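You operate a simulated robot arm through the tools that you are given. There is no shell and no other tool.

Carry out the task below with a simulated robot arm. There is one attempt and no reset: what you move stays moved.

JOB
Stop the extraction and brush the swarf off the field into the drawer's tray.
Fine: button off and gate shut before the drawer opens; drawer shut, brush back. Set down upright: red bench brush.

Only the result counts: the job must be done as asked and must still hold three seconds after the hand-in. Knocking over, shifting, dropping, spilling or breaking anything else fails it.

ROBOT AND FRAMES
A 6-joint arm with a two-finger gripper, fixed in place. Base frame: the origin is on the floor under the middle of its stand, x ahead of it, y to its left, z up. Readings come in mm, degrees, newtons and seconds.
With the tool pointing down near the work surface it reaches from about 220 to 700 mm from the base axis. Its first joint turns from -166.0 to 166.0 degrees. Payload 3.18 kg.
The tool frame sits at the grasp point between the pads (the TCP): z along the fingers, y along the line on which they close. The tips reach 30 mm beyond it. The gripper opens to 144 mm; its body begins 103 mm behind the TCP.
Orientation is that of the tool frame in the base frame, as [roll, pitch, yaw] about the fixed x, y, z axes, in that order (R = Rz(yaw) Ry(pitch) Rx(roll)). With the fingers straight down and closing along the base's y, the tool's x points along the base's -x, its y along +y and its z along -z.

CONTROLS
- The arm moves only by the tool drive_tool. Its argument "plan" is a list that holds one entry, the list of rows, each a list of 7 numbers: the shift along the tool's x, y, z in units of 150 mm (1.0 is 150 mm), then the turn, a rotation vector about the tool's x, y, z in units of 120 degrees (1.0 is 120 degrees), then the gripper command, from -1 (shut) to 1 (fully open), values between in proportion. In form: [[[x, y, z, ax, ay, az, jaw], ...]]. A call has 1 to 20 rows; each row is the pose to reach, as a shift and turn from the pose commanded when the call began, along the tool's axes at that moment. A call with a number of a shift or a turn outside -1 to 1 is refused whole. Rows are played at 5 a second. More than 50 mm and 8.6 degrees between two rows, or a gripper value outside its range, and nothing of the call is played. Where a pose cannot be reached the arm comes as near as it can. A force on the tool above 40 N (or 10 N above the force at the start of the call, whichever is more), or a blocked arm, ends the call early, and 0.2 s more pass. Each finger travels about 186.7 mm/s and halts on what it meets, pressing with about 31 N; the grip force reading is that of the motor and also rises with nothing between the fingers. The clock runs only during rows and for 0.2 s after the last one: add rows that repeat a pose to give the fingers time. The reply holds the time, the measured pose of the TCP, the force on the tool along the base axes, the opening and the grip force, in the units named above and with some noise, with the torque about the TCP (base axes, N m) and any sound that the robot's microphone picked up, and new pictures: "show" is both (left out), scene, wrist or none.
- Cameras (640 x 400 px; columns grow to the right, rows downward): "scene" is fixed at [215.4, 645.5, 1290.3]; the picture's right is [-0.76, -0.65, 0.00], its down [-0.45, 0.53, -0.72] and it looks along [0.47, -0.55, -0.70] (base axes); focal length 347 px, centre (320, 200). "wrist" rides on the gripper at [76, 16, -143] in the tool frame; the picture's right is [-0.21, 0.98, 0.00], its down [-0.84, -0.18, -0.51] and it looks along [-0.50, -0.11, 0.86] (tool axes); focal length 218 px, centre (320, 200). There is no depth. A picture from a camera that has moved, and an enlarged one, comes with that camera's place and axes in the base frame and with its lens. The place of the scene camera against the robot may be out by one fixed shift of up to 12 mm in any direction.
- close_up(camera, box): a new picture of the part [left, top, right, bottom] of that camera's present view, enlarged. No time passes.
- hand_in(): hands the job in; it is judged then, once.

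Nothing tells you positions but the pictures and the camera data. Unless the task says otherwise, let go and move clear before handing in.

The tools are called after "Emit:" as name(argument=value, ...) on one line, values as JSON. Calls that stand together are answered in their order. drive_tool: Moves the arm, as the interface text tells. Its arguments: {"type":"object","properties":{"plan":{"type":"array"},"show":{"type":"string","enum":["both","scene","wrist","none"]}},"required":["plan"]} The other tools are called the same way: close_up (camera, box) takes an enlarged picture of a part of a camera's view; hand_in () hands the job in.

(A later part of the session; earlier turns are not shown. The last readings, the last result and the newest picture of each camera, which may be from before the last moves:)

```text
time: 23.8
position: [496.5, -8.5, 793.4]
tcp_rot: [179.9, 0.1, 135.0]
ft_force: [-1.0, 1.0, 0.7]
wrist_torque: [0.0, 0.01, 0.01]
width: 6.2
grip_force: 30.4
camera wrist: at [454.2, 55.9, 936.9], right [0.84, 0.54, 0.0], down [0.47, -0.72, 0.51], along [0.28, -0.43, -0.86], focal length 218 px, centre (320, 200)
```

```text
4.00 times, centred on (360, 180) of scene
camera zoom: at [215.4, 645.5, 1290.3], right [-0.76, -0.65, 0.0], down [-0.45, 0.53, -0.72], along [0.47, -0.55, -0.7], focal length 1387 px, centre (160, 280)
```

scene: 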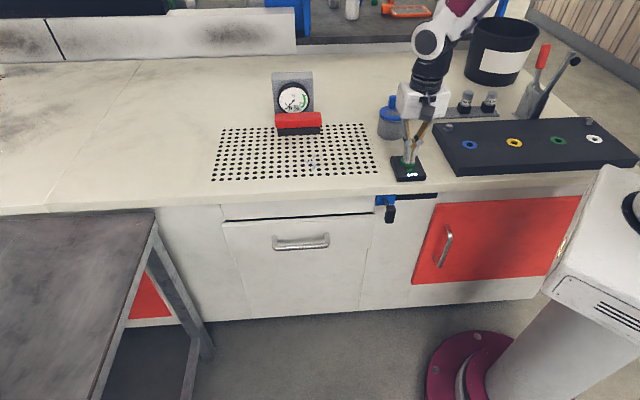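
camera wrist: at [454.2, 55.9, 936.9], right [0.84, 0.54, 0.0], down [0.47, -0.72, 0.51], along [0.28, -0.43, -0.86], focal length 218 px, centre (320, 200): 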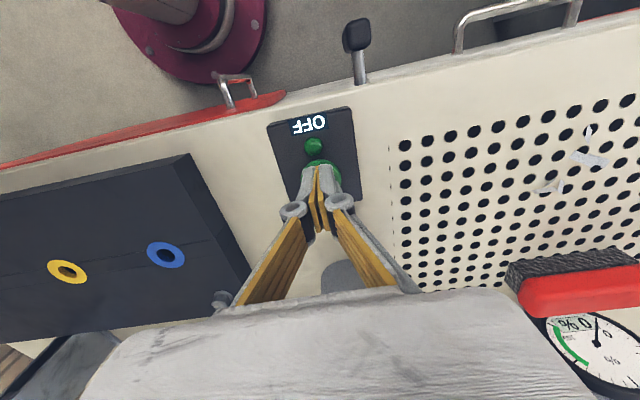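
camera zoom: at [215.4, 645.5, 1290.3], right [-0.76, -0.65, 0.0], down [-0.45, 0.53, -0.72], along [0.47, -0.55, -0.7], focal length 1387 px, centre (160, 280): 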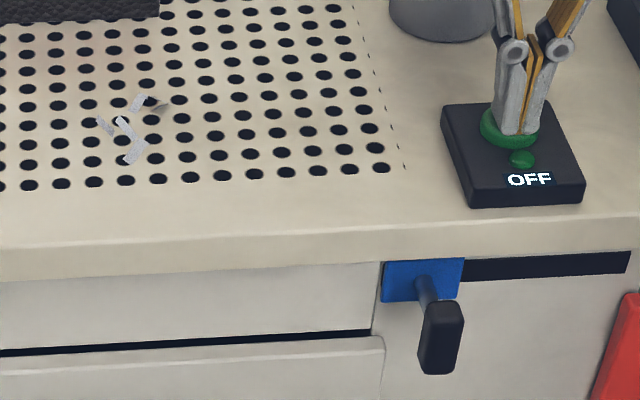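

Emit:
drive_tool(plan=[[[0, 0, 0.01, 0, 0, 0, -1], [0, 0, 0.02, 0, 0, 0, -1], [0, 0, 0.025, 0, 0, 0, -1]]], show="both")

Emit:
close_up(camera="scene", box=[265, 65, 335, 140])

Emit:
close_up(camera="scene", box=[280, 130, 440, 230])

```text
time: 24.6
position: [497.0, -8.5, 791.5]
tcp_rot: [-180.0, -0.1, 135.0]
ft_force: [-0.5, 0.4, 3.2]
wrist_torque: [0.03, -0.01, -0.03]
width: 5.9
grip_force: 30.8
heard: click
camera wrist: at [453.9, 55.8, 933.9], right [0.84, 0.54, 0.0], down [0.47, -0.72, 0.51], along [0.28, -0.43, -0.86], focal length 218 px, centre (320, 200)
```

scene: 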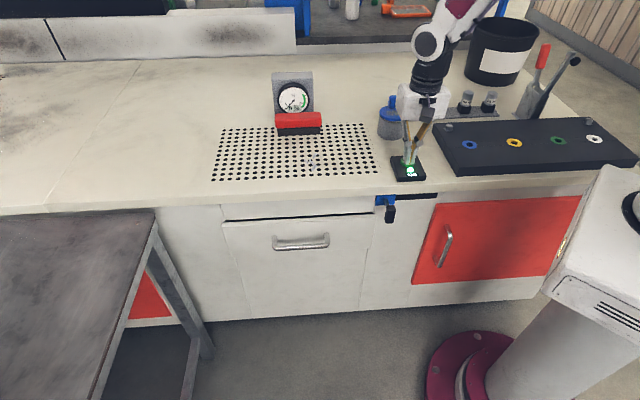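
wrist: 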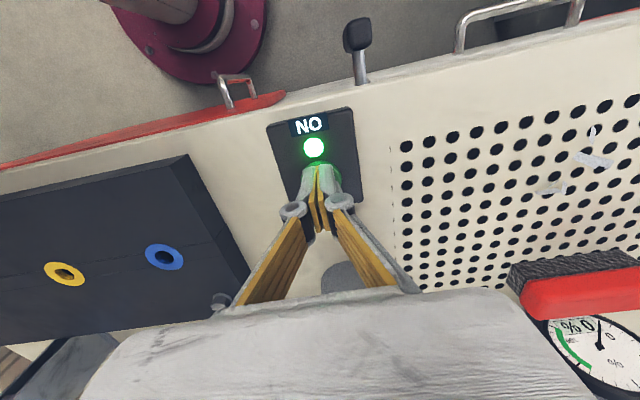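

```text
5.33 times, centred on (300, 102) of scene
camera zoom: at [215.4, 645.5, 1290.3], right [-0.76, -0.65, 0.0], down [-0.45, 0.53, -0.72], along [0.47, -0.55, -0.7], focal length 1849 px, centre (427, 720)
```

zoom: 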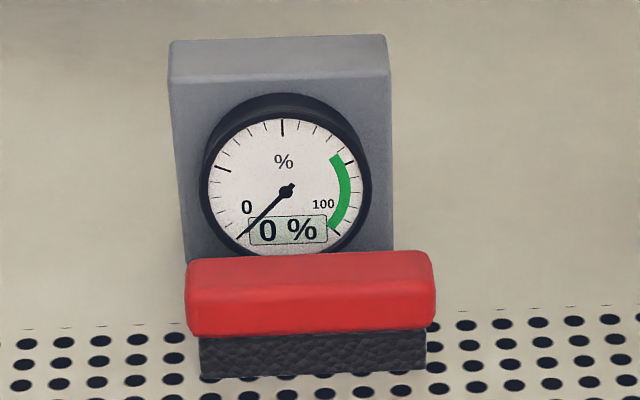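

```text
4.00 times, centred on (360, 180) of scene
camera zoom: at [215.4, 645.5, 1290.3], right [-0.76, -0.65, 0.0], down [-0.45, 0.53, -0.72], along [0.47, -0.55, -0.7], focal length 1387 px, centre (160, 280)
```

zoom: 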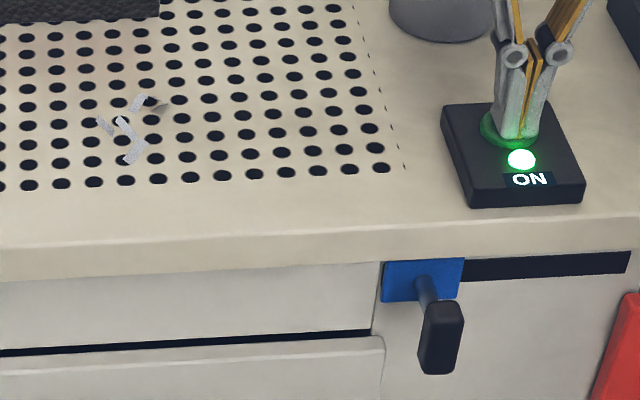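

It's ON and the gauge still reads 0 %. I'll lift a little and wait a couple of seconds to see whether it stays there.

Emit:
drive_tool(plan=[[[0, 0, -0.08, 0, 0, 0, -1], [0, 0, -0.15, 0, 0, 0, -1], [0, 0, -0.15, 0, 0, 0, -1], [0, 0, -0.15, 0, 0, 0, -1], [0, 0, -0.15, 0, 0, 0, -1], [0, 0, -0.15, 0, 0, 0, -1], [0, 0, -0.15, 0, 0, 0, -1], [0, 0, -0.15, 0, 0, 0, -1], [0, 0, -0.15, 0, 0, 0, -1], [0, 0, -0.15, 0, 0, 0, -1], [0, 0, -0.15, 0, 0, 0, -1]]], show="wrist")

Emit:
close_up(camera="scene", box=[265, 65, 335, 140])

Emit:
close_up(camera="scene", box=[280, 130, 440, 230])

```text
time: 27.0
position: [497.7, -9.3, 814.6]
tcp_rot: [179.9, 0.0, 134.9]
ft_force: [0.9, -0.4, 0.6]
wrist_torque: [-0.01, 0.01, -0.02]
width: 0.0
grip_force: 31.1
camera wrist: at [454.4, 56.3, 957.4], right [0.84, 0.54, 0.0], down [0.47, -0.72, 0.51], along [0.28, -0.43, -0.86], focal length 218 px, centre (320, 200)
```

wrist: 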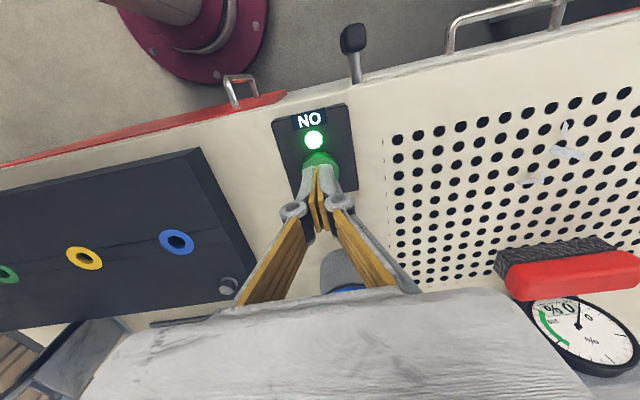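

```text
5.33 times, centred on (300, 102) of scene
camera zoom: at [215.4, 645.5, 1290.3], right [-0.76, -0.65, 0.0], down [-0.45, 0.53, -0.72], along [0.47, -0.55, -0.7], focal length 1849 px, centre (427, 720)
```

zoom: 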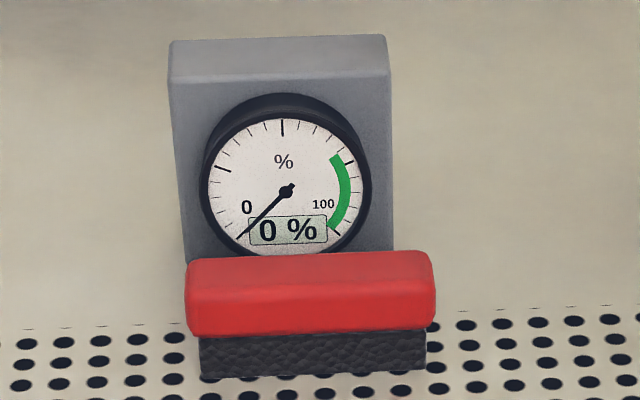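

```text
4.00 times, centred on (360, 180) of scene
camera zoom: at [215.4, 645.5, 1290.3], right [-0.76, -0.65, 0.0], down [-0.45, 0.53, -0.72], along [0.47, -0.55, -0.7], focal length 1387 px, centre (160, 280)
```

zoom: 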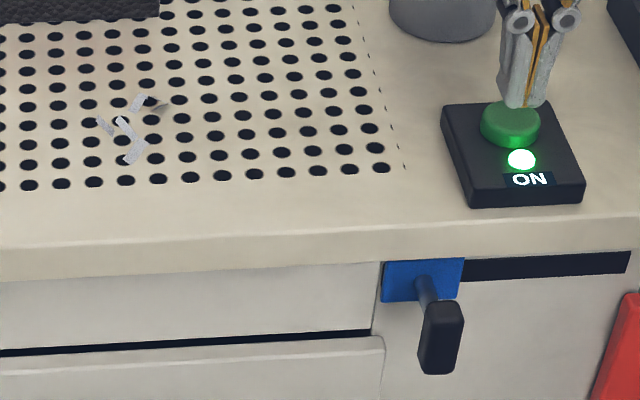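

With the fan on and the gate at the left, the gauge stays at 0 %, compared with 10 % before, so left is shut. I'll press the button off again.

Emit:
drive_tool(plan=[[[0, 0, 0.06, 0, 0, 0, -1], [0, 0, 0.1, 0, 0, 0, -1], [0, 0, 0.12, 0, 0, 0, -1], [0, 0, 0.135, 0, 0, 0, -1], [0, 0, 0.145, 0, 0, 0, -1], [0, 0, 0.153, 0, 0, 0, -1], [0, 0, 0.158, 0, 0, 0, -1]]], show="wrist")

Emit:
close_up(camera="scene", box=[280, 130, 440, 230])

```text
time: 28.6
position: [496.5, -8.5, 790.1]
tcp_rot: [-180.0, -0.1, 135.0]
ft_force: [-3.8, -1.7, 7.8]
wrist_torque: [-0.05, 0.07, -0.02]
width: 6.2
grip_force: 30.7
heard: click
camera wrist: at [454.0, 56.4, 933.1], right [0.84, 0.54, 0.0], down [0.47, -0.72, 0.51], along [0.28, -0.43, -0.86], focal length 218 px, centre (320, 200)
```

wrist: 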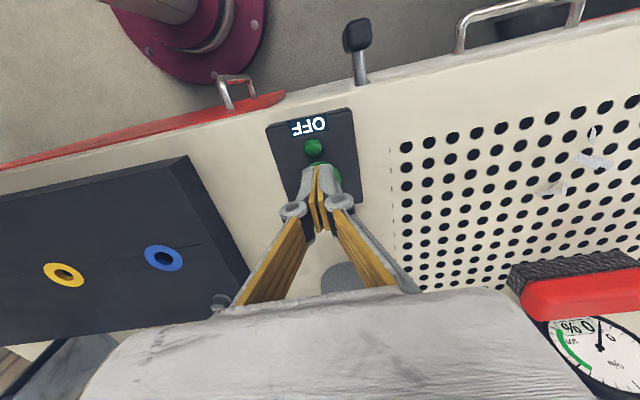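

```text
4.00 times, centred on (360, 180) of scene
camera zoom: at [215.4, 645.5, 1290.3], right [-0.76, -0.65, 0.0], down [-0.45, 0.53, -0.72], along [0.47, -0.55, -0.7], focal length 1387 px, centre (160, 280)
```

zoom: 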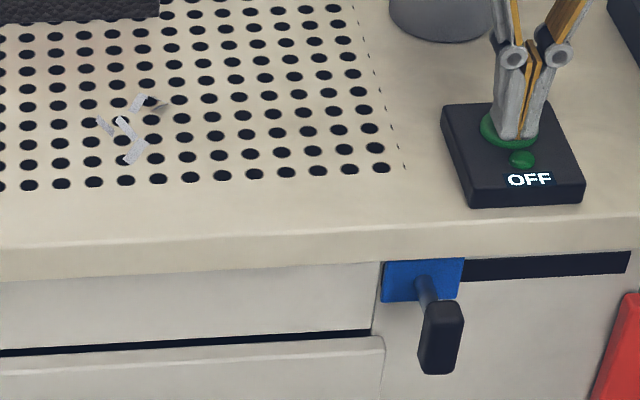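

It's off again. I'll rise and retreat toward the drawer, confirming that the button stays OFF after release.

Emit:
drive_tool(plan=[[[0, 0, -0.15, 0, 0, 0, -1], [0, 0, -0.35, 0, 0, 0, -1], [0.1, 0, -0.5, 0, 0, 0, -1], [0.3, 0.1, -0.5, 0, 0, 0, -1], [0.5, 0.3, -0.5, 0, 0, 0, -1], [0.7, 0.5, -0.5, 0, 0, 0, -1], [0.9, 0.7, -0.5, 0, 0, 0, -1], [1.0, 0.9, -0.5, 0, 0, 0, -0.5], [1.0, 1.0, -0.5, 0, 0, 0, 0], [1.0, 1.0, -0.5, 0, 0, 0, 0]]], show="both")

Emit:
close_up(camera="scene", box=[280, 130, 440, 230])

Emit:
close_up(camera="wrist", box=[280, 60, 560, 230])

```text
time: 30.8
position: [495.9, 201.0, 863.3]
tcp_rot: [-179.9, -0.1, 134.9]
ft_force: [-0.6, 0.1, 0.6]
wrist_torque: [0.0, 0.03, -0.02]
width: 72.1
grip_force: 0.1
camera wrist: at [453.4, 267.2, 1006.4], right [0.84, 0.54, 0.0], down [0.47, -0.72, 0.51], along [0.28, -0.43, -0.86], focal length 218 px, centre (320, 200)
```

scene: 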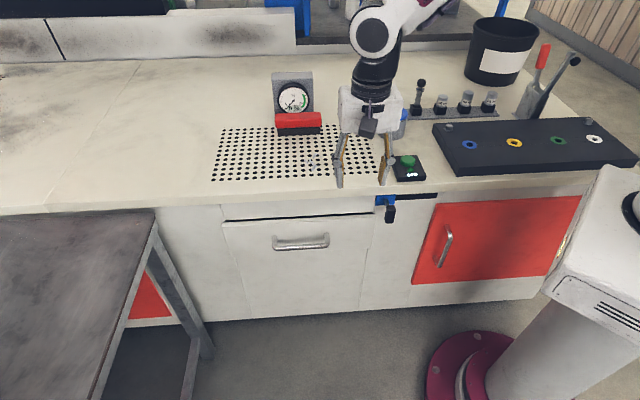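
wrist: 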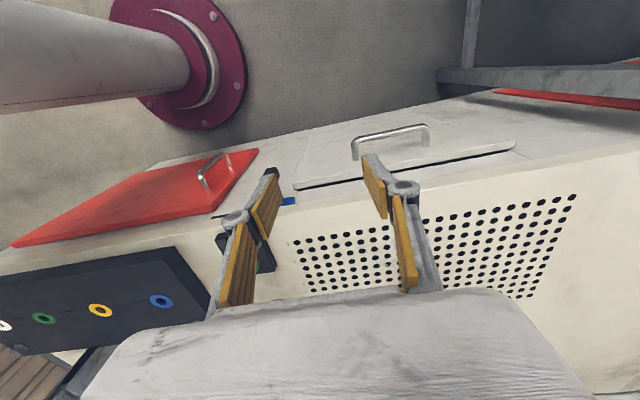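

```text
4.00 times, centred on (360, 180) of scene
camera zoom: at [215.4, 645.5, 1290.3], right [-0.76, -0.65, 0.0], down [-0.45, 0.53, -0.72], along [0.47, -0.55, -0.7], focal length 1387 px, centre (160, 280)
```

zoom: 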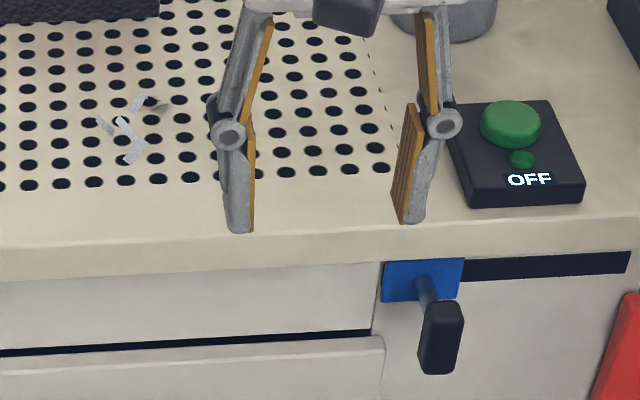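

```text
2.29 times, centred on (420, 145) of wrist
camera zoom: at [453.4, 267.2, 1006.4], right [0.84, 0.54, 0.0], down [0.47, -0.72, 0.51], along [0.28, -0.43, -0.86], focal length 499 px, centre (91, 326)
```

zoom: 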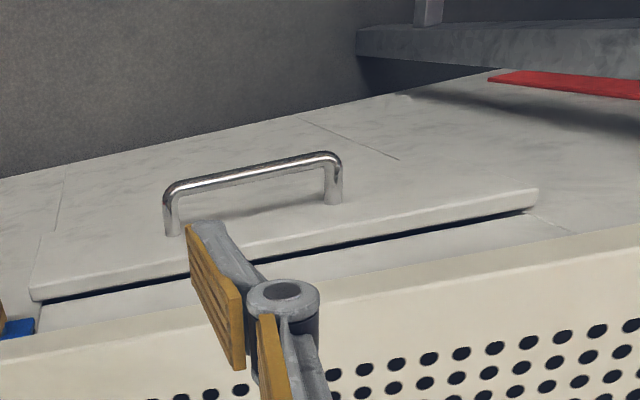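

The button is OFF and the gate is at the left. Next I'll turn the gripper so it can clamp the horizontal drawer bar from the front, moving to a standoff in front of the drawer first.

Emit:
drive_tool(plan=[[[0.046, 0.064, 0.046, 0.0225, -0.0225, -0.0544, 0], [0.092, 0.128, 0.092, 0.0451, -0.0451, -0.1089, 0], [0.138, 0.192, 0.138, 0.0676, -0.0676, -0.1633, 0], [0.185, 0.256, 0.185, 0.0902, -0.0902, -0.2177, 0], [0.231, 0.32, 0.231, 0.1127, -0.1127, -0.2722, 0], [0.277, 0.384, 0.277, 0.1352, -0.1352, -0.3266, 0], [0.323, 0.449, 0.323, 0.1578, -0.1578, -0.381, 0], [0.369, 0.513, 0.369, 0.1803, -0.1803, -0.4354, 0], [0.415, 0.577, 0.415, 0.2028, -0.2028, -0.4899, 0], [0.462, 0.641, 0.462, 0.2254, -0.2254, -0.5443, 0], [0.508, 0.705, 0.508, 0.2479, -0.2479, -0.5987, 0], [0.554, 0.769, 0.554, 0.2705, -0.2705, -0.6532, 0], [0.6, 0.833, 0.6, 0.293, -0.293, -0.7076, 0], [0.6, 0.833, 0.6, 0.293, -0.293, -0.7076, 0]]], show="both")

```text
time: 33.8
position: [516.0, 327.8, 765.5]
tcp_rot: [-136.1, 1.1, -133.8]
ft_force: [-0.1, -0.2, -0.8]
wrist_torque: [0.0, 0.0, -0.01]
width: 72.2
grip_force: 0.1
out of reach, approached as far as the arm can: row 8, 9, 10, 11, 12, 13, 14
camera wrist: at [381.6, 348.0, 855.9], right [-0.36, 0.65, -0.67], down [0.42, 0.75, 0.51], along [0.84, -0.1, -0.54], focal length 218 px, centre (320, 200)
```

scene: 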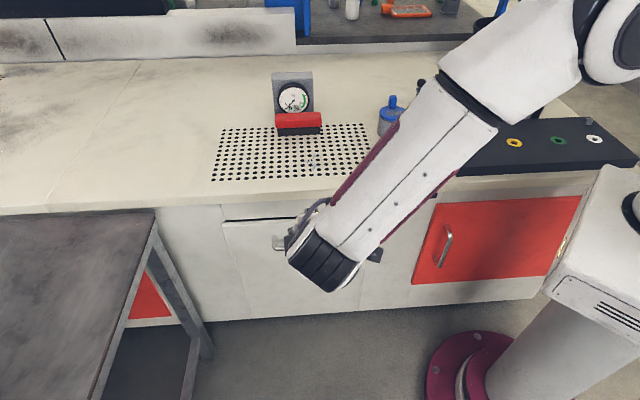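
wrist: 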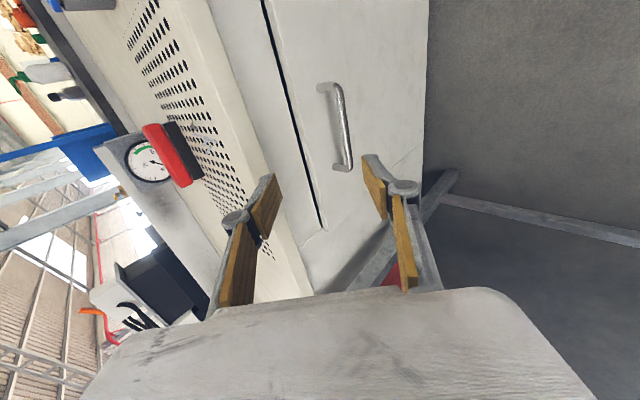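

Emit:
close_up(camera="wrist", box=[260, 50, 420, 190])

```text
2.86 times, centred on (340, 120) of wrist
camera zoom: at [381.6, 348.0, 855.9], right [-0.36, 0.65, -0.67], down [0.42, 0.75, 0.51], along [0.84, -0.1, -0.54], focal length 624 px, centre (263, 429)
```

zoom: 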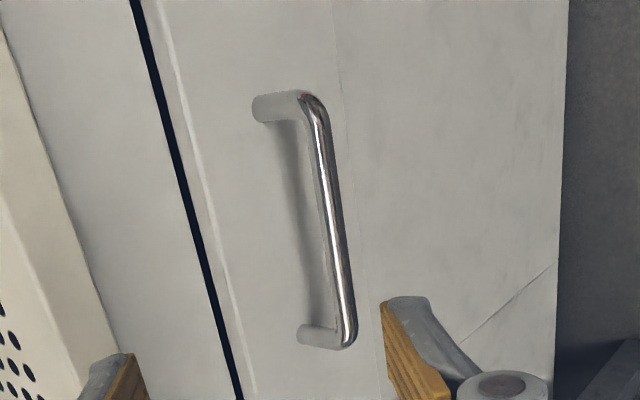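

I have the bar at about u 550–688, v≈266, z≈574. I'll level the gripper so its fingers point at the drawer and close vertically, at a standoff in front of the bar.

Emit:
drive_tool(plan=[[[-0.0127, 0.092, 0.107, 0.0427, 0.0015, -0.0005, -0.1], [-0.0253, 0.184, 0.214, 0.0854, 0.0029, -0.001, -0.167], [-0.038, 0.277, 0.321, 0.1281, 0.0044, -0.0015, -0.167], [-0.0507, 0.369, 0.428, 0.1708, 0.0059, -0.002, -0.167], [-0.0633, 0.461, 0.535, 0.2135, 0.0073, -0.0026, -0.167], [-0.076, 0.553, 0.642, 0.2562, 0.0088, -0.0031, -0.167], [-0.0887, 0.646, 0.749, 0.2989, 0.0103, -0.0036, -0.167], [-0.1013, 0.738, 0.856, 0.3416, 0.0117, -0.0041, -0.167], [-0.114, 0.83, 0.963, 0.3843, 0.0132, -0.0046, -0.167], [-0.114, 0.83, 0.963, 0.3843, 0.0132, -0.0046, -0.167]]], show="both")

```text
time: 36.0
position: [547.2, 307.8, 575.1]
tcp_rot: [-128.7, -0.3, -128.2]
ft_force: [-0.4, -0.1, -1.3]
wrist_torque: [0.04, -0.01, 0.01]
width: 59.9
grip_force: 0.1
out of reach, approached as far as the arm can: row 1, 2, 3, 4, 5, 6, 7, 8, 9, 10
camera wrist: at [404.5, 323.8, 651.1], right [-0.35, 0.54, -0.77], down [0.3, 0.84, 0.45], along [0.89, -0.07, -0.46], focal length 218 px, centre (320, 200)
```

scene: 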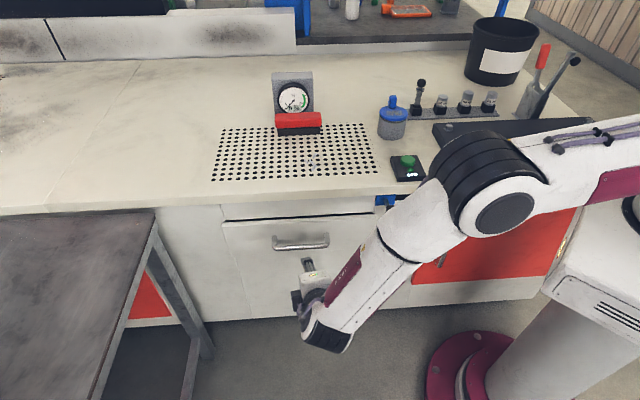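
wrist: 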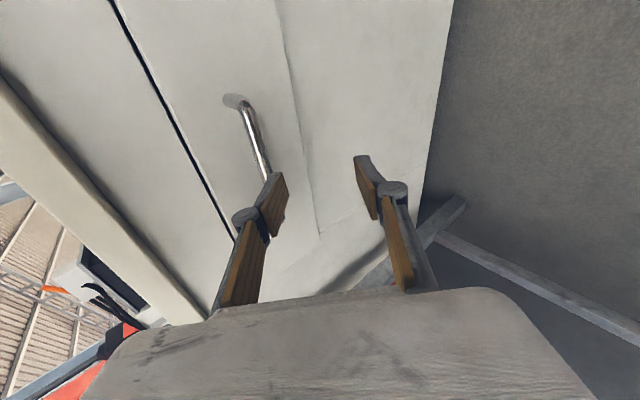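

A fully level wrist pose isn't reachable; the tilt stops at about 51°. I'll use a 30° tilt instead, squared to the bar. That still lets the fingers grip it front and back and keeps the hand clear of the bench edge.

Emit:
drive_tool(plan=[[[-0.012, -0.112, -0.065, -0.0296, 0.0059, 0.0075, -0.167], [-0.024, -0.223, -0.13, -0.0592, 0.0117, 0.0149, -0.3], [-0.037, -0.335, -0.195, -0.0888, 0.0176, 0.0224, -0.4], [-0.049, -0.447, -0.26, -0.1183, 0.0235, 0.0299, -0.47], [-0.061, -0.558, -0.325, -0.1479, 0.0293, 0.0373, -0.47], [-0.073, -0.67, -0.39, -0.1775, 0.0352, 0.0448, -0.47], [-0.073, -0.67, -0.39, -0.1775, 0.0352, 0.0448, -0.47]]], show="both")

Emit:
close_up(camera="wrist", box=[200, 40, 440, 220])

```text
time: 37.6
position: [569.5, 308.1, 685.9]
tcp_rot: [-149.9, -0.1, -135.0]
ft_force: [0.1, 0.2, 0.5]
wrist_torque: [0.01, 0.02, 0.01]
width: 38.0
grip_force: 0.0
camera wrist: at [454.5, 314.4, 801.2], right [-0.45, 0.75, -0.49], down [0.53, 0.67, 0.53], along [0.72, -0.02, -0.69], focal length 218 px, centre (320, 200)
```

scene: 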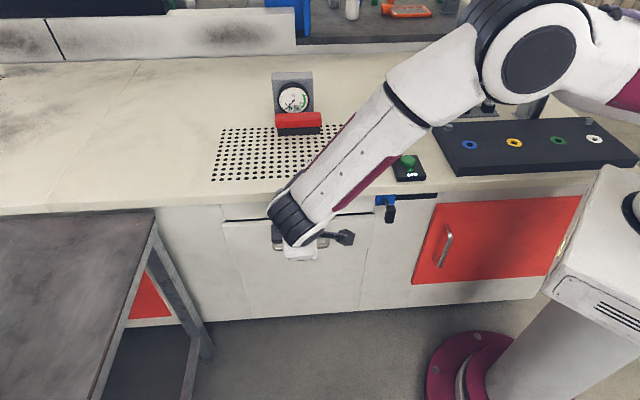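
wrist: 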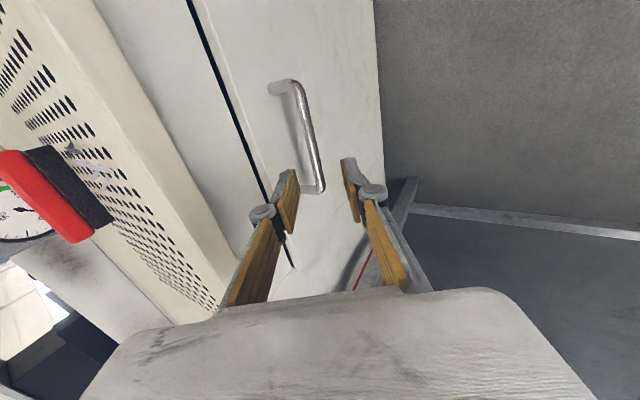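

```text
2.22 times, centred on (320, 130) of wrist
camera zoom: at [454.5, 314.4, 801.2], right [-0.45, 0.75, -0.49], down [0.53, 0.67, 0.53], along [0.72, -0.02, -0.69], focal length 485 px, centre (320, 356)
```

zoom: 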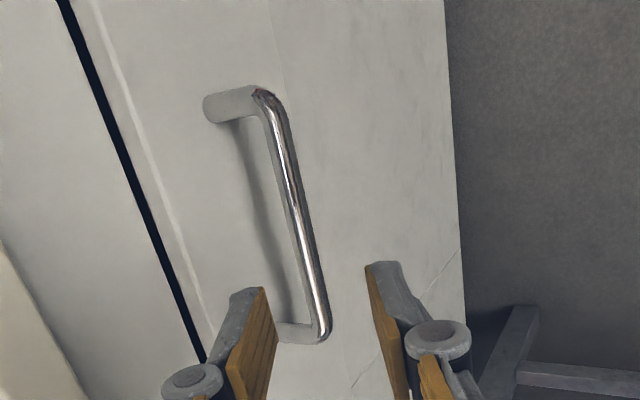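

Emit:
drive_tool(plan=[[[0, -0.04, 0.1, 0, 0, 0, -0.47], [0, -0.081, 0.2, 0, 0, 0, -0.47], [0, -0.081, 0.3, 0, 0, 0, -0.47], [0, -0.081, 0.4, 0, 0, 0, -0.47], [0, -0.081, 0.48, 0, 0, 0, -0.47], [0, -0.081, 0.48, 0, 0, 0, -0.47]]], show="wrist")

Emit:
close_up(camera="wrist", box=[200, 60, 440, 240])

Emit:
close_up(camera="scene", box=[220, 180, 400, 300])

```text
time: 39.0
position: [600.4, 272.1, 627.9]
tcp_rot: [-149.9, 0.0, -134.9]
ft_force: [-0.1, 0.1, -0.5]
wrist_torque: [-0.06, 0.02, -0.01]
width: 38.2
grip_force: 0.0
camera wrist: at [485.0, 279.6, 744.2], right [-0.45, 0.75, -0.49], down [0.53, 0.67, 0.53], along [0.72, -0.02, -0.69], focal length 218 px, centre (320, 200)
```

wrist: 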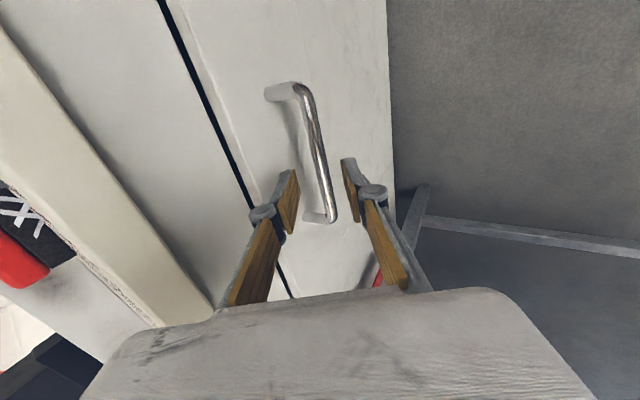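

```text
2.22 times, centred on (320, 150) of wrist
camera zoom: at [485.0, 279.6, 744.2], right [-0.45, 0.75, -0.49], down [0.53, 0.67, 0.53], along [0.72, -0.02, -0.69], focal length 485 px, centre (320, 311)
```

zoom: 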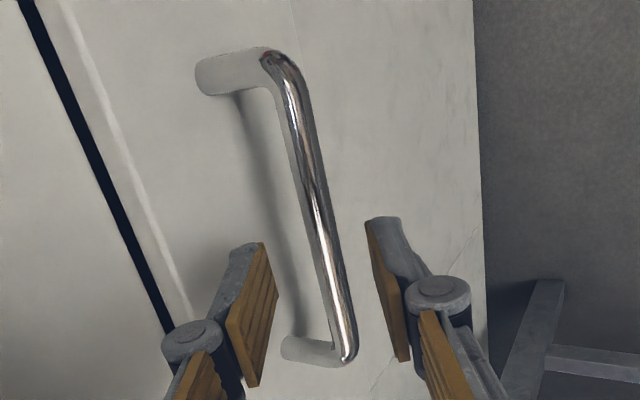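

```text
3.33 times, centred on (310, 240) of scene
camera zoom: at [215.4, 645.5, 1290.3], right [-0.76, -0.65, 0.0], down [-0.45, 0.53, -0.72], along [0.47, -0.55, -0.7], focal length 1156 px, centre (353, 67)
```

zoom: 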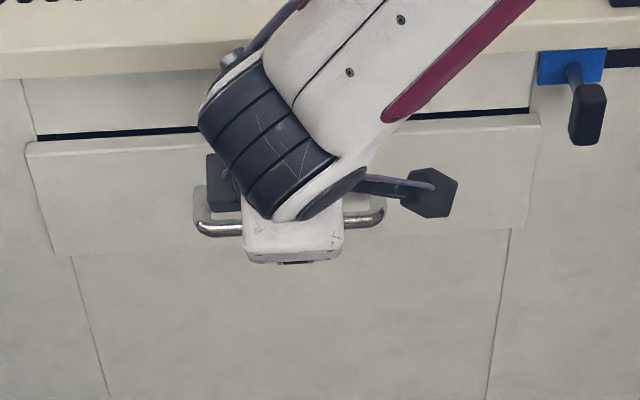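

The bar is centred between the fingers with about 48 mm left to advance. I'll close in gently.

Emit:
drive_tool(plan=[[[0, 0, 0.06, 0, 0, 0, -0.47], [0, 0, 0.12, 0, 0, 0, -0.47], [0, 0, 0.18, 0, 0, 0, -0.47], [0, 0, 0.24, 0, 0, 0, -0.47], [0, 0, 0.29, 0, 0, 0, -0.47], [0, 0, 0.32, 0, 0, 0, -0.47], [0, 0, 0.32, 0, 0, 0, -0.47]]], show="wrist")

Emit:
close_up(camera="wrist", box=[200, 60, 440, 240])

```text
time: 40.6
position: [618.7, 257.4, 589.2]
tcp_rot: [-149.9, 0.0, -135.0]
ft_force: [0.7, 0.8, -0.8]
wrist_torque: [-0.02, 0.02, -0.02]
width: 38.3
grip_force: 0.0
camera wrist: at [502.6, 263.7, 703.4], right [-0.45, 0.75, -0.49], down [0.53, 0.67, 0.53], along [0.72, -0.02, -0.69], focal length 218 px, centre (320, 200)
```

wrist: 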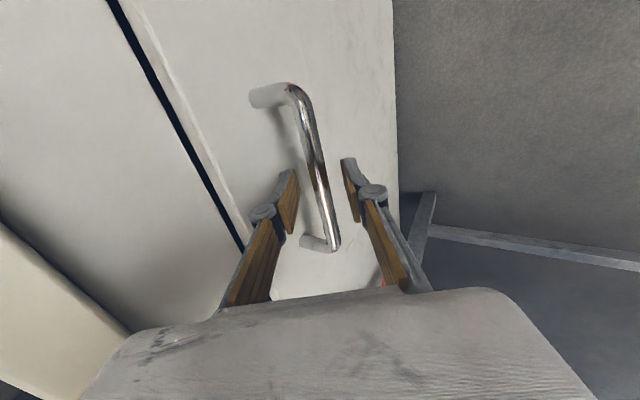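

```text
2.22 times, centred on (320, 150) of wrist
camera zoom: at [502.6, 263.7, 703.4], right [-0.45, 0.75, -0.49], down [0.53, 0.67, 0.53], along [0.72, -0.02, -0.69], focal length 485 px, centre (320, 311)
```

zoom: 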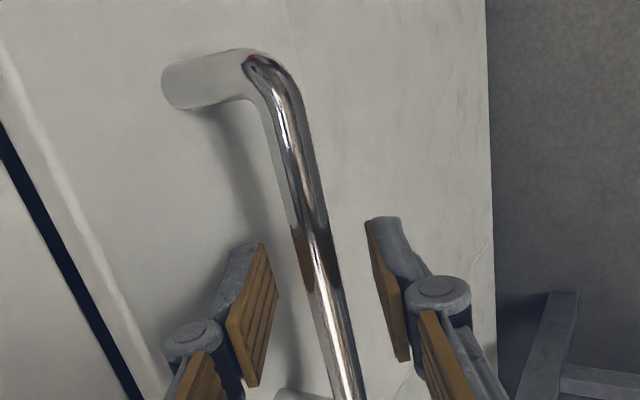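

Emit:
drive_tool(plan=[[[0, 0, 0, 0, 0, 0, -0.7], [0, 0, 0, 0, 0, 0, -1], [0, 0, 0, 0, 0, 0, -1], [0, 0, 0, 0, 0, 0, -1]]], show="wrist")

Emit:
close_up(camera="wrist", box=[200, 60, 440, 240])

```text
time: 41.6
position: [619.0, 256.9, 587.5]
tcp_rot: [-150.0, 0.0, -135.0]
ft_force: [1.7, -0.7, 0.5]
wrist_torque: [-0.17, 0.1, 0.42]
width: 13.0
grip_force: 42.8
camera wrist: at [502.6, 263.6, 703.4], right [-0.45, 0.75, -0.49], down [0.53, 0.67, 0.53], along [0.72, -0.02, -0.69], focal length 218 px, centre (320, 200)
```

wrist: 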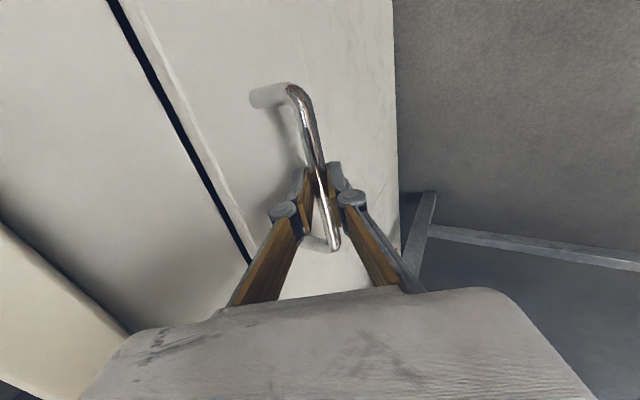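

```text
2.22 times, centred on (320, 150) of wrist
camera zoom: at [502.6, 263.6, 703.4], right [-0.45, 0.75, -0.49], down [0.53, 0.67, 0.53], along [0.72, -0.02, -0.69], focal length 485 px, centre (320, 311)
```

zoom: 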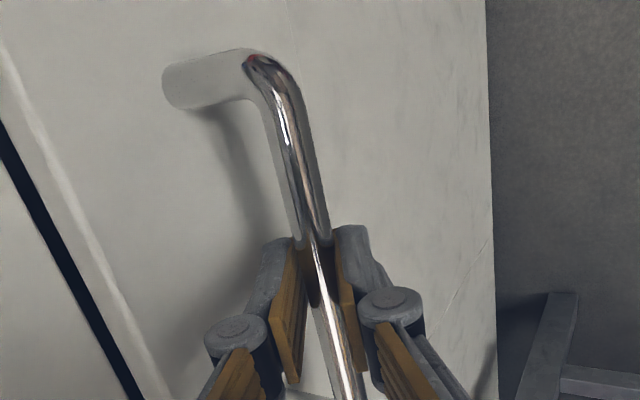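

The bar is gripped. Now I'll pull the drawer straight out in small steps.

Emit:
drive_tool(plan=[[[0, 0.0289, -0.0167, 0, 0, 0, -1], [0, 0.0722, -0.0417, 0, 0, 0, -1], [0, 0.1299, -0.075, 0, 0, 0, -1], [0, 0.1877, -0.1083, 0, 0, 0, -1], [0, 0.2454, -0.1417, 0, 0, 0, -1], [0, 0.3031, -0.175, 0, 0, 0, -1], [0, 0.3609, -0.2083, 0, 0, 0, -1], [0, 0.4186, -0.2417, 0, 0, 0, -1], [0, 0.4619, -0.2667, 0, 0, 0, -1], [0, 0.4619, -0.2667, 0, 0, 0, -1]]], show="both")

```text
time: 43.8
position: [561.4, 314.9, 587.4]
tcp_rot: [-149.9, 0.0, -135.0]
ft_force: [-0.2, -1.8, 12.1]
wrist_torque: [-0.51, 0.34, 0.2]
width: 13.0
grip_force: 43.5
camera wrist: at [445.3, 321.0, 703.3], right [-0.45, 0.75, -0.49], down [0.53, 0.67, 0.53], along [0.72, -0.02, -0.69], focal length 218 px, centre (320, 200)
```

scene: 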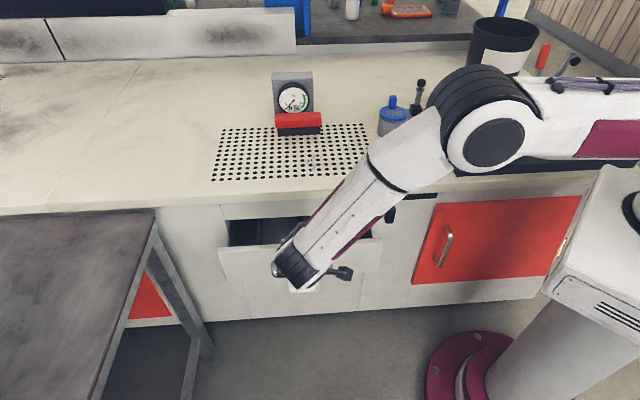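
wrist: 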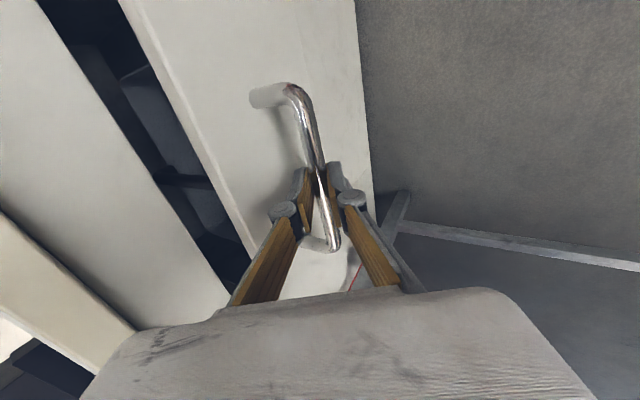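

Emit:
drive_tool(plan=[[[0, 0.0289, -0.0167, 0, 0, 0, -1], [0, 0.0722, -0.0417, 0, 0, 0, -1], [0, 0.1299, -0.075, 0, 0, 0, -1], [0, 0.1877, -0.1083, 0, 0, 0, -1], [0, 0.2454, -0.1417, 0, 0, 0, -1], [0, 0.3031, -0.175, 0, 0, 0, -1], [0, 0.3609, -0.2083, 0, 0, 0, -1], [0, 0.4186, -0.2417, 0, 0, 0, -1], [0, 0.4764, -0.275, 0, 0, 0, -1], [0, 0.5196, -0.3, 0, 0, 0, -1], [0, 0.5196, -0.3, 0, 0, 0, -1]]], show="both")

```text
time: 46.2
position: [497.9, 378.4, 587.9]
tcp_rot: [-149.7, -0.1, -135.0]
ft_force: [-14.8, -11.8, 34.4]
wrist_torque: [-0.53, 0.13, 0.23]
width: 12.8
grip_force: 43.0
camera wrist: at [381.8, 385.2, 703.0], right [-0.45, 0.74, -0.49], down [0.53, 0.67, 0.53], along [0.72, -0.02, -0.69], focal length 218 px, centre (320, 200)
```

scene: 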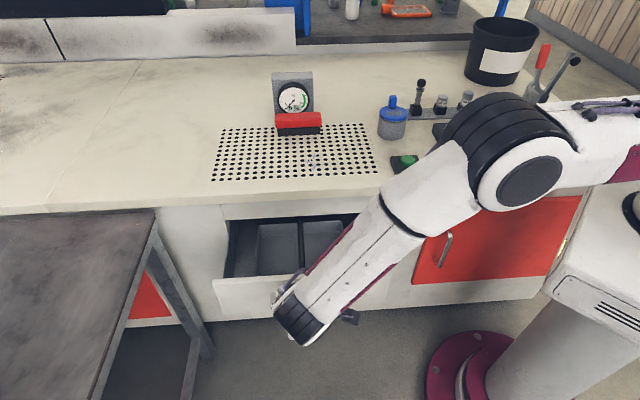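
wrist: 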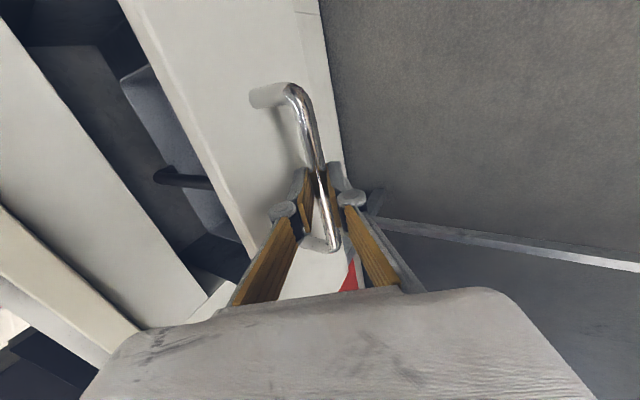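

Emit:
close_up(camera="scene", box=[180, 180, 420, 340])

Emit:
close_up(camera="wrist", box=[0, 0, 360, 260])

```text
2.50 times, centred on (300, 260) of scene
camera zoom: at [215.4, 645.5, 1290.3], right [-0.76, -0.65, 0.0], down [-0.45, 0.53, -0.72], along [0.47, -0.55, -0.7], focal length 867 px, centre (370, 50)
```

zoom: 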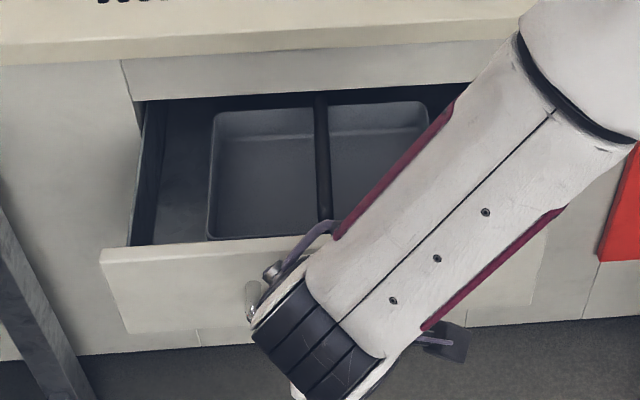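

```text
1.54 times, centred on (180, 130) of wrist
camera zoom: at [381.8, 385.2, 703.0], right [-0.45, 0.74, -0.49], down [0.53, 0.67, 0.53], along [0.72, -0.02, -0.69], focal length 336 px, centre (535, 308)
```

zoom: 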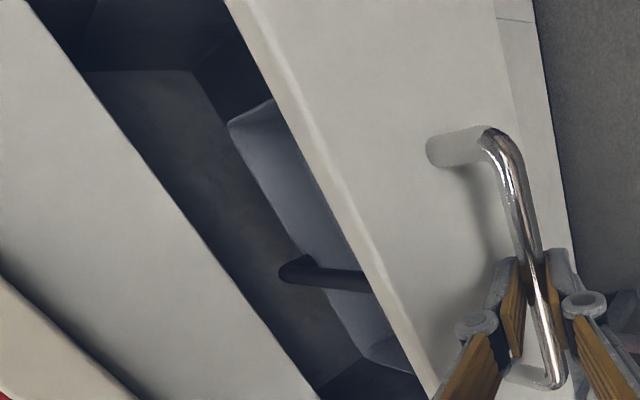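

The drawer is about 170 mm open, and its tray shows just in front of the bench edge. I'll push it back about 15 mm so the tray's rear rim sits well under the edge, then release and back off.

Emit:
drive_tool(plan=[[[0.005, -0.03, 0.0, 0, 0, 0, -1], [0.01, -0.06, 0.025, 0, 0, 0, -1], [0.01, -0.092, 0.045, 0, 0, 0, -1], [0.01, -0.092, 0.045, 0, 0, 0, -1], [0.01, -0.092, 0.045, 0, 0, 0, -0.7], [0.01, -0.092, 0.045, 0, 0, 0, -0.45], [0.01, -0.092, 0.045, 0, 0, 0, -0.45], [0.01, -0.092, 0.045, 0, 0, 0, -0.45]]], show="wrist")

```text
time: 48.0
position: [507.9, 366.5, 588.1]
tcp_rot: [-149.9, 0.0, -135.0]
ft_force: [-0.1, -0.4, -0.3]
wrist_torque: [-0.01, 0.02, 0.01]
width: 39.8
grip_force: 0.0
camera wrist: at [392.4, 373.0, 702.9], right [-0.45, 0.75, -0.49], down [0.53, 0.67, 0.53], along [0.72, -0.02, -0.69], focal length 218 px, centre (320, 200)
```

wrist: 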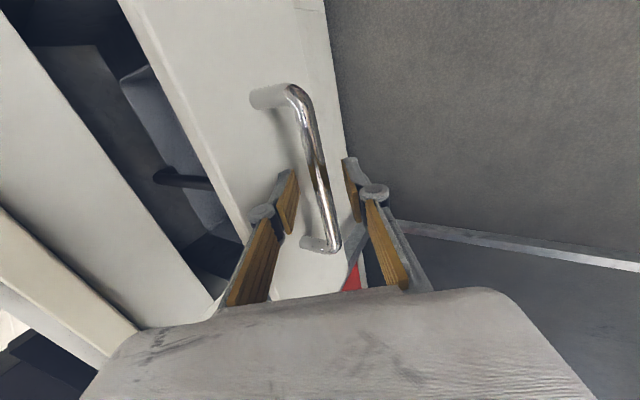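

Emit:
drive_tool(plan=[[[0, 0, -0.1, 0, 0, 0, -0.45], [0, 0, -0.25, 0, 0, 0, -0.45], [0, 0, -0.45, 0, 0, 0, -0.45], [0, 0, -0.65, 0, 0, 0, -0.45], [0, 0, -0.85, 0, 0, 0, -0.45], [0, 0, -1.0, 0, 0, 0, -0.45], [0, 0, -1.0, 0, 0, 0, -0.45]]], show="both")

Emit:
close_up(camera="scene", box=[180, 120, 420, 320])

```text
time: 49.6
position: [454.5, 418.5, 717.9]
tcp_rot: [-149.9, -0.1, -134.9]
ft_force: [-0.3, -0.5, 0.0]
wrist_torque: [0.0, 0.01, -0.01]
width: 39.5
grip_force: 0.0
camera wrist: at [339.5, 424.7, 833.4], right [-0.45, 0.75, -0.49], down [0.53, 0.67, 0.53], along [0.72, -0.02, -0.69], focal length 218 px, centre (320, 200)
```

scene: 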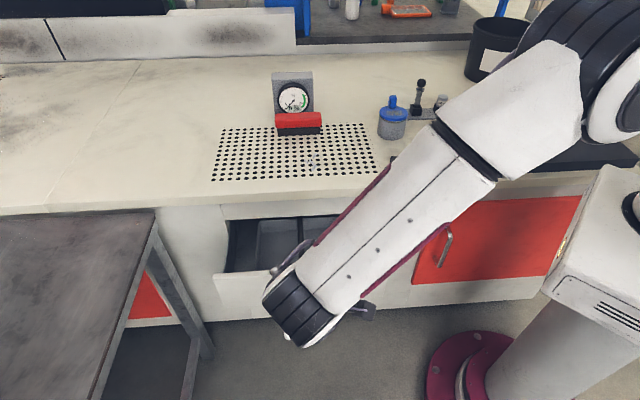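
wrist: 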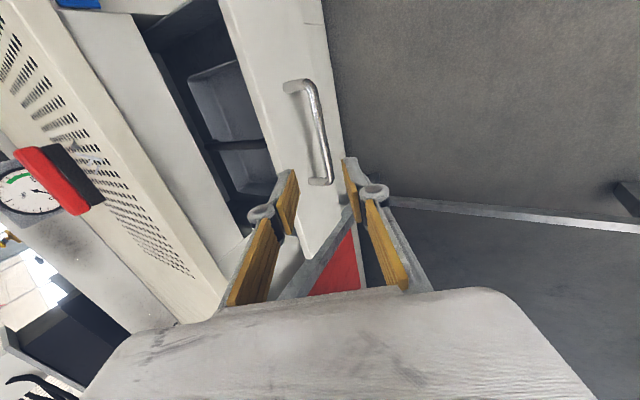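

```text
2.00 times, centred on (300, 220) of scene
camera zoom: at [215.4, 645.5, 1290.3], right [-0.76, -0.65, 0.0], down [-0.45, 0.53, -0.72], along [0.47, -0.55, -0.7], focal length 694 px, centre (360, 160)
```

zoom: 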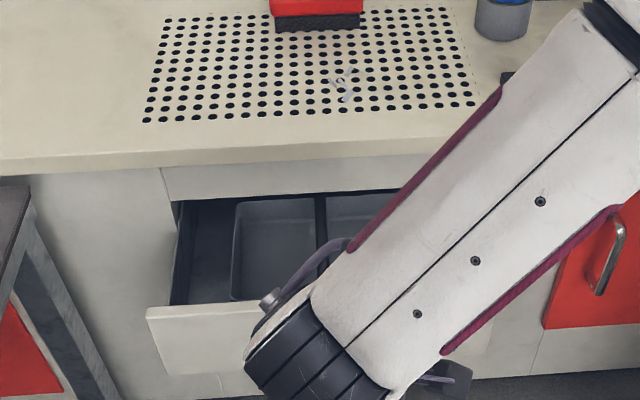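

Emit:
drive_tool(plan=[[[0, -0.109, -0.122, -0.05, 0, 0, -0.45], [0, -0.218, -0.244, -0.1, 0, 0, -0.45], [0, -0.327, -0.366, -0.15, 0, 0, -0.45], [0, -0.436, -0.488, -0.2, 0, 0, -0.45], [0, -0.545, -0.61, -0.25, 0, 0, -0.45], [0, -0.545, -0.61, -0.25, 0, 0, -0.45]]], show="both")

Emit:
close_up(camera="wrist", box=[0, 100, 320, 300])

Emit:
close_up(camera="scene", box=[180, 120, 420, 320])

```text
time: 51.0
position: [472.4, 402.8, 838.7]
tcp_rot: [-179.9, -0.1, -134.9]
ft_force: [-0.1, 0.0, 0.6]
wrist_torque: [0.02, 0.0, 0.0]
width: 39.7
grip_force: 0.1
camera wrist: at [406.6, 359.5, 981.2], right [-0.54, 0.84, 0.0], down [0.72, 0.47, 0.51], along [0.43, 0.27, -0.86], focal length 218 px, centre (320, 200)
```

scene: 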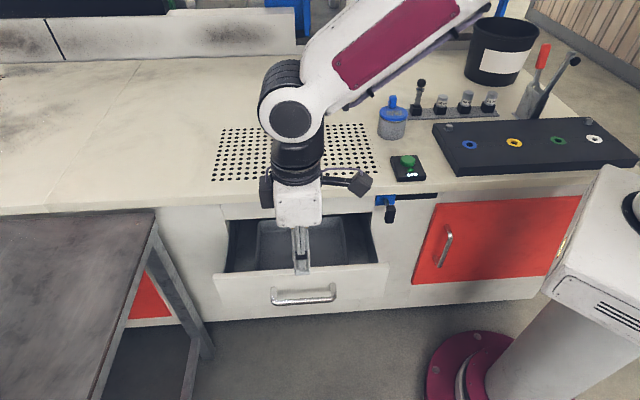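
wrist: 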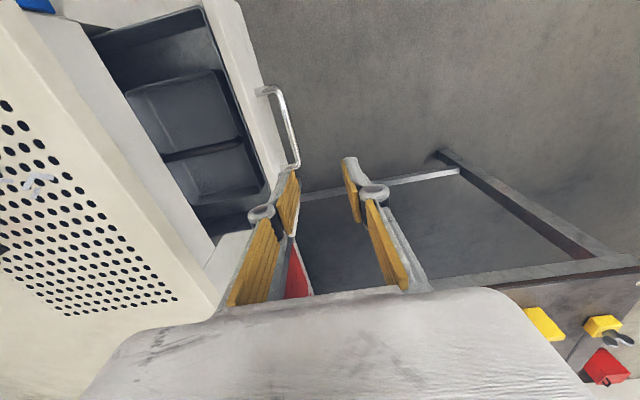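

```text
2.00 times, centred on (160, 200) of wrist
camera zoom: at [406.6, 359.5, 981.2], right [-0.54, 0.84, 0.0], down [0.72, 0.47, 0.51], along [0.43, 0.27, -0.86], focal length 436 px, centre (640, 200)
```

zoom: 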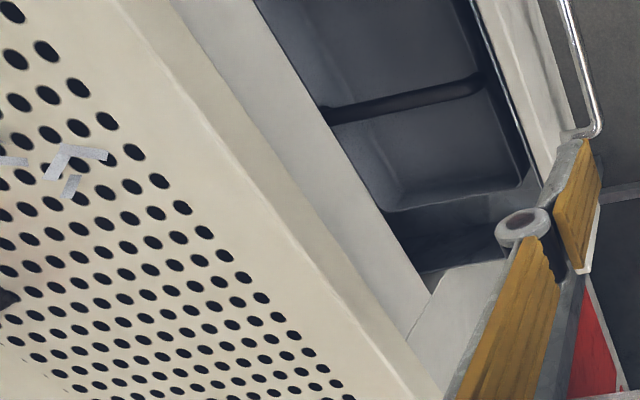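

```text
2.00 times, centred on (300, 220) of scene
camera zoom: at [215.4, 645.5, 1290.3], right [-0.76, -0.65, 0.0], down [-0.45, 0.53, -0.72], along [0.47, -0.55, -0.7], focal length 694 px, centre (360, 160)
```

zoom: 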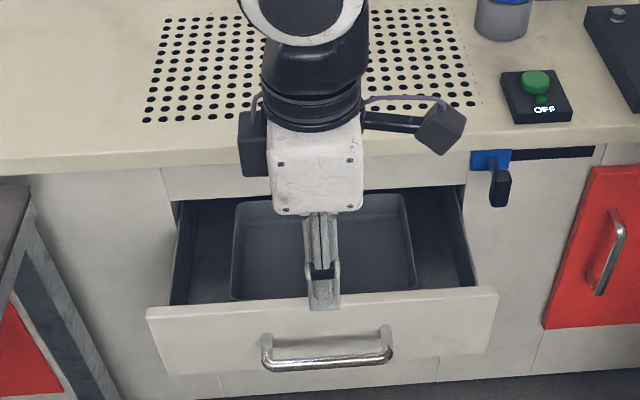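

Drawer, gate and button all look right. Now I'll swing the hand over the bench toward the brush, tilting the tool outward to extend its reach.

Emit:
drive_tool(plan=[[[0.1, -0.15, -0.05, 0, -0.03, 0, -0.3], [0.2, -0.33, -0.1, 0, -0.06, 0, 0], [0.3, -0.5, -0.15, 0, -0.09, 0, 0.3], [0.4, -0.67, -0.2, 0, -0.12, 0, 0.3], [0.5, -0.84, -0.2, 0, -0.145, 0, 0.3], [0.6, -1.0, -0.2, 0, -0.167, 0, 0.3], [0.6, -1.0, -0.2, 0, -0.167, 0, 0.3]]], show="wrist")

```text
time: 52.6
position: [516.3, 231.7, 867.8]
tcp_rot: [-179.8, 20.1, -135.0]
ft_force: [0.3, 0.0, -0.7]
wrist_torque: [0.01, 0.01, 0.01]
width: 93.6
grip_force: 0.0
camera wrist: at [418.9, 158.4, 975.1], right [-0.55, 0.83, 0.07], down [0.56, 0.31, 0.77], along [0.62, 0.46, -0.64], focal length 218 px, centre (320, 200)
```

wrist: 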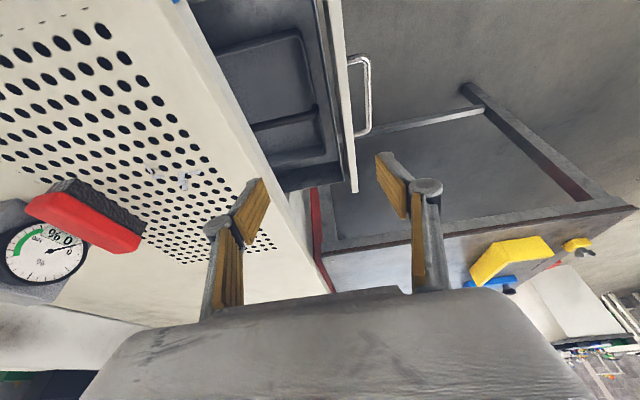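

Emit:
drive_tool(plan=[[[0.02, -0.16, -0.03, 0, -0.028, 0, 0.3], [0.05, -0.33, -0.06, 0, -0.056, 0, 0.3], [0.07, -0.5, -0.1, 0, -0.084, 0, 0.3], [0.1, -0.67, -0.13, 0, -0.112, 0, 0.3], [0.12, -0.84, -0.16, 0, -0.14, 0, 0.3], [0.142, -1.0, -0.194, 0, -0.167, 0, 0.3], [0.142, -1.0, -0.194, 0, -0.167, 0, 0.3]]], show="both")

Emit:
close_up(camera="wrist", box=[0, 100, 320, 300])

```text
time: 54.2
position: [599.4, 102.8, 893.0]
tcp_rot: [-179.7, 40.1, -134.9]
ft_force: [0.8, 0.3, -1.1]
wrist_torque: [0.02, -0.03, 0.01]
width: 93.4
grip_force: 0.1
camera wrist: at [479.9, 8.4, 951.4], right [-0.58, 0.81, 0.13], down [0.35, 0.1, 0.93], along [0.74, 0.58, -0.34], focal length 218 px, centre (320, 200)
```

scene: 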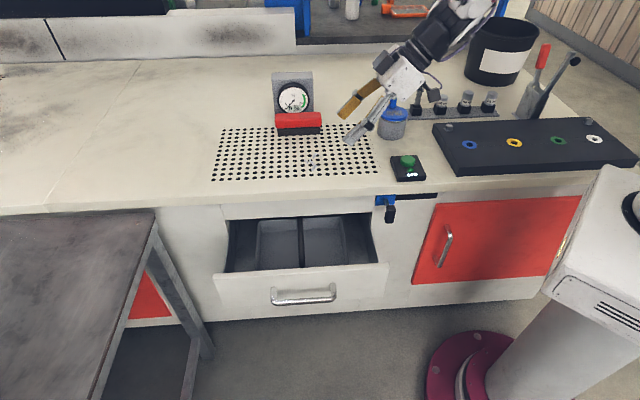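
wrist: 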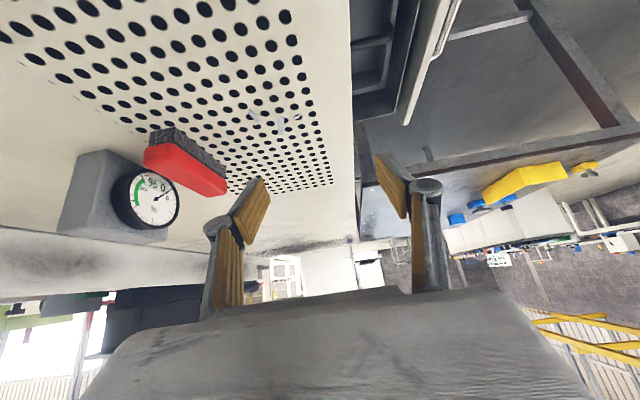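

```text
2.00 times, centred on (160, 200) of wrist
camera zoom: at [479.9, 8.4, 951.4], right [-0.58, 0.81, 0.13], down [0.35, 0.1, 0.93], along [0.74, 0.58, -0.34], focal length 436 px, centre (640, 200)
```

zoom: 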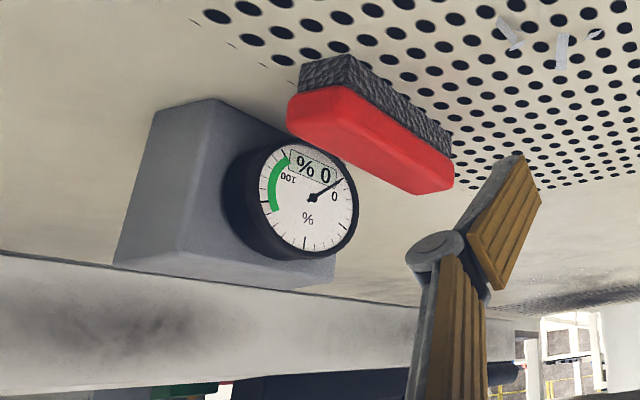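

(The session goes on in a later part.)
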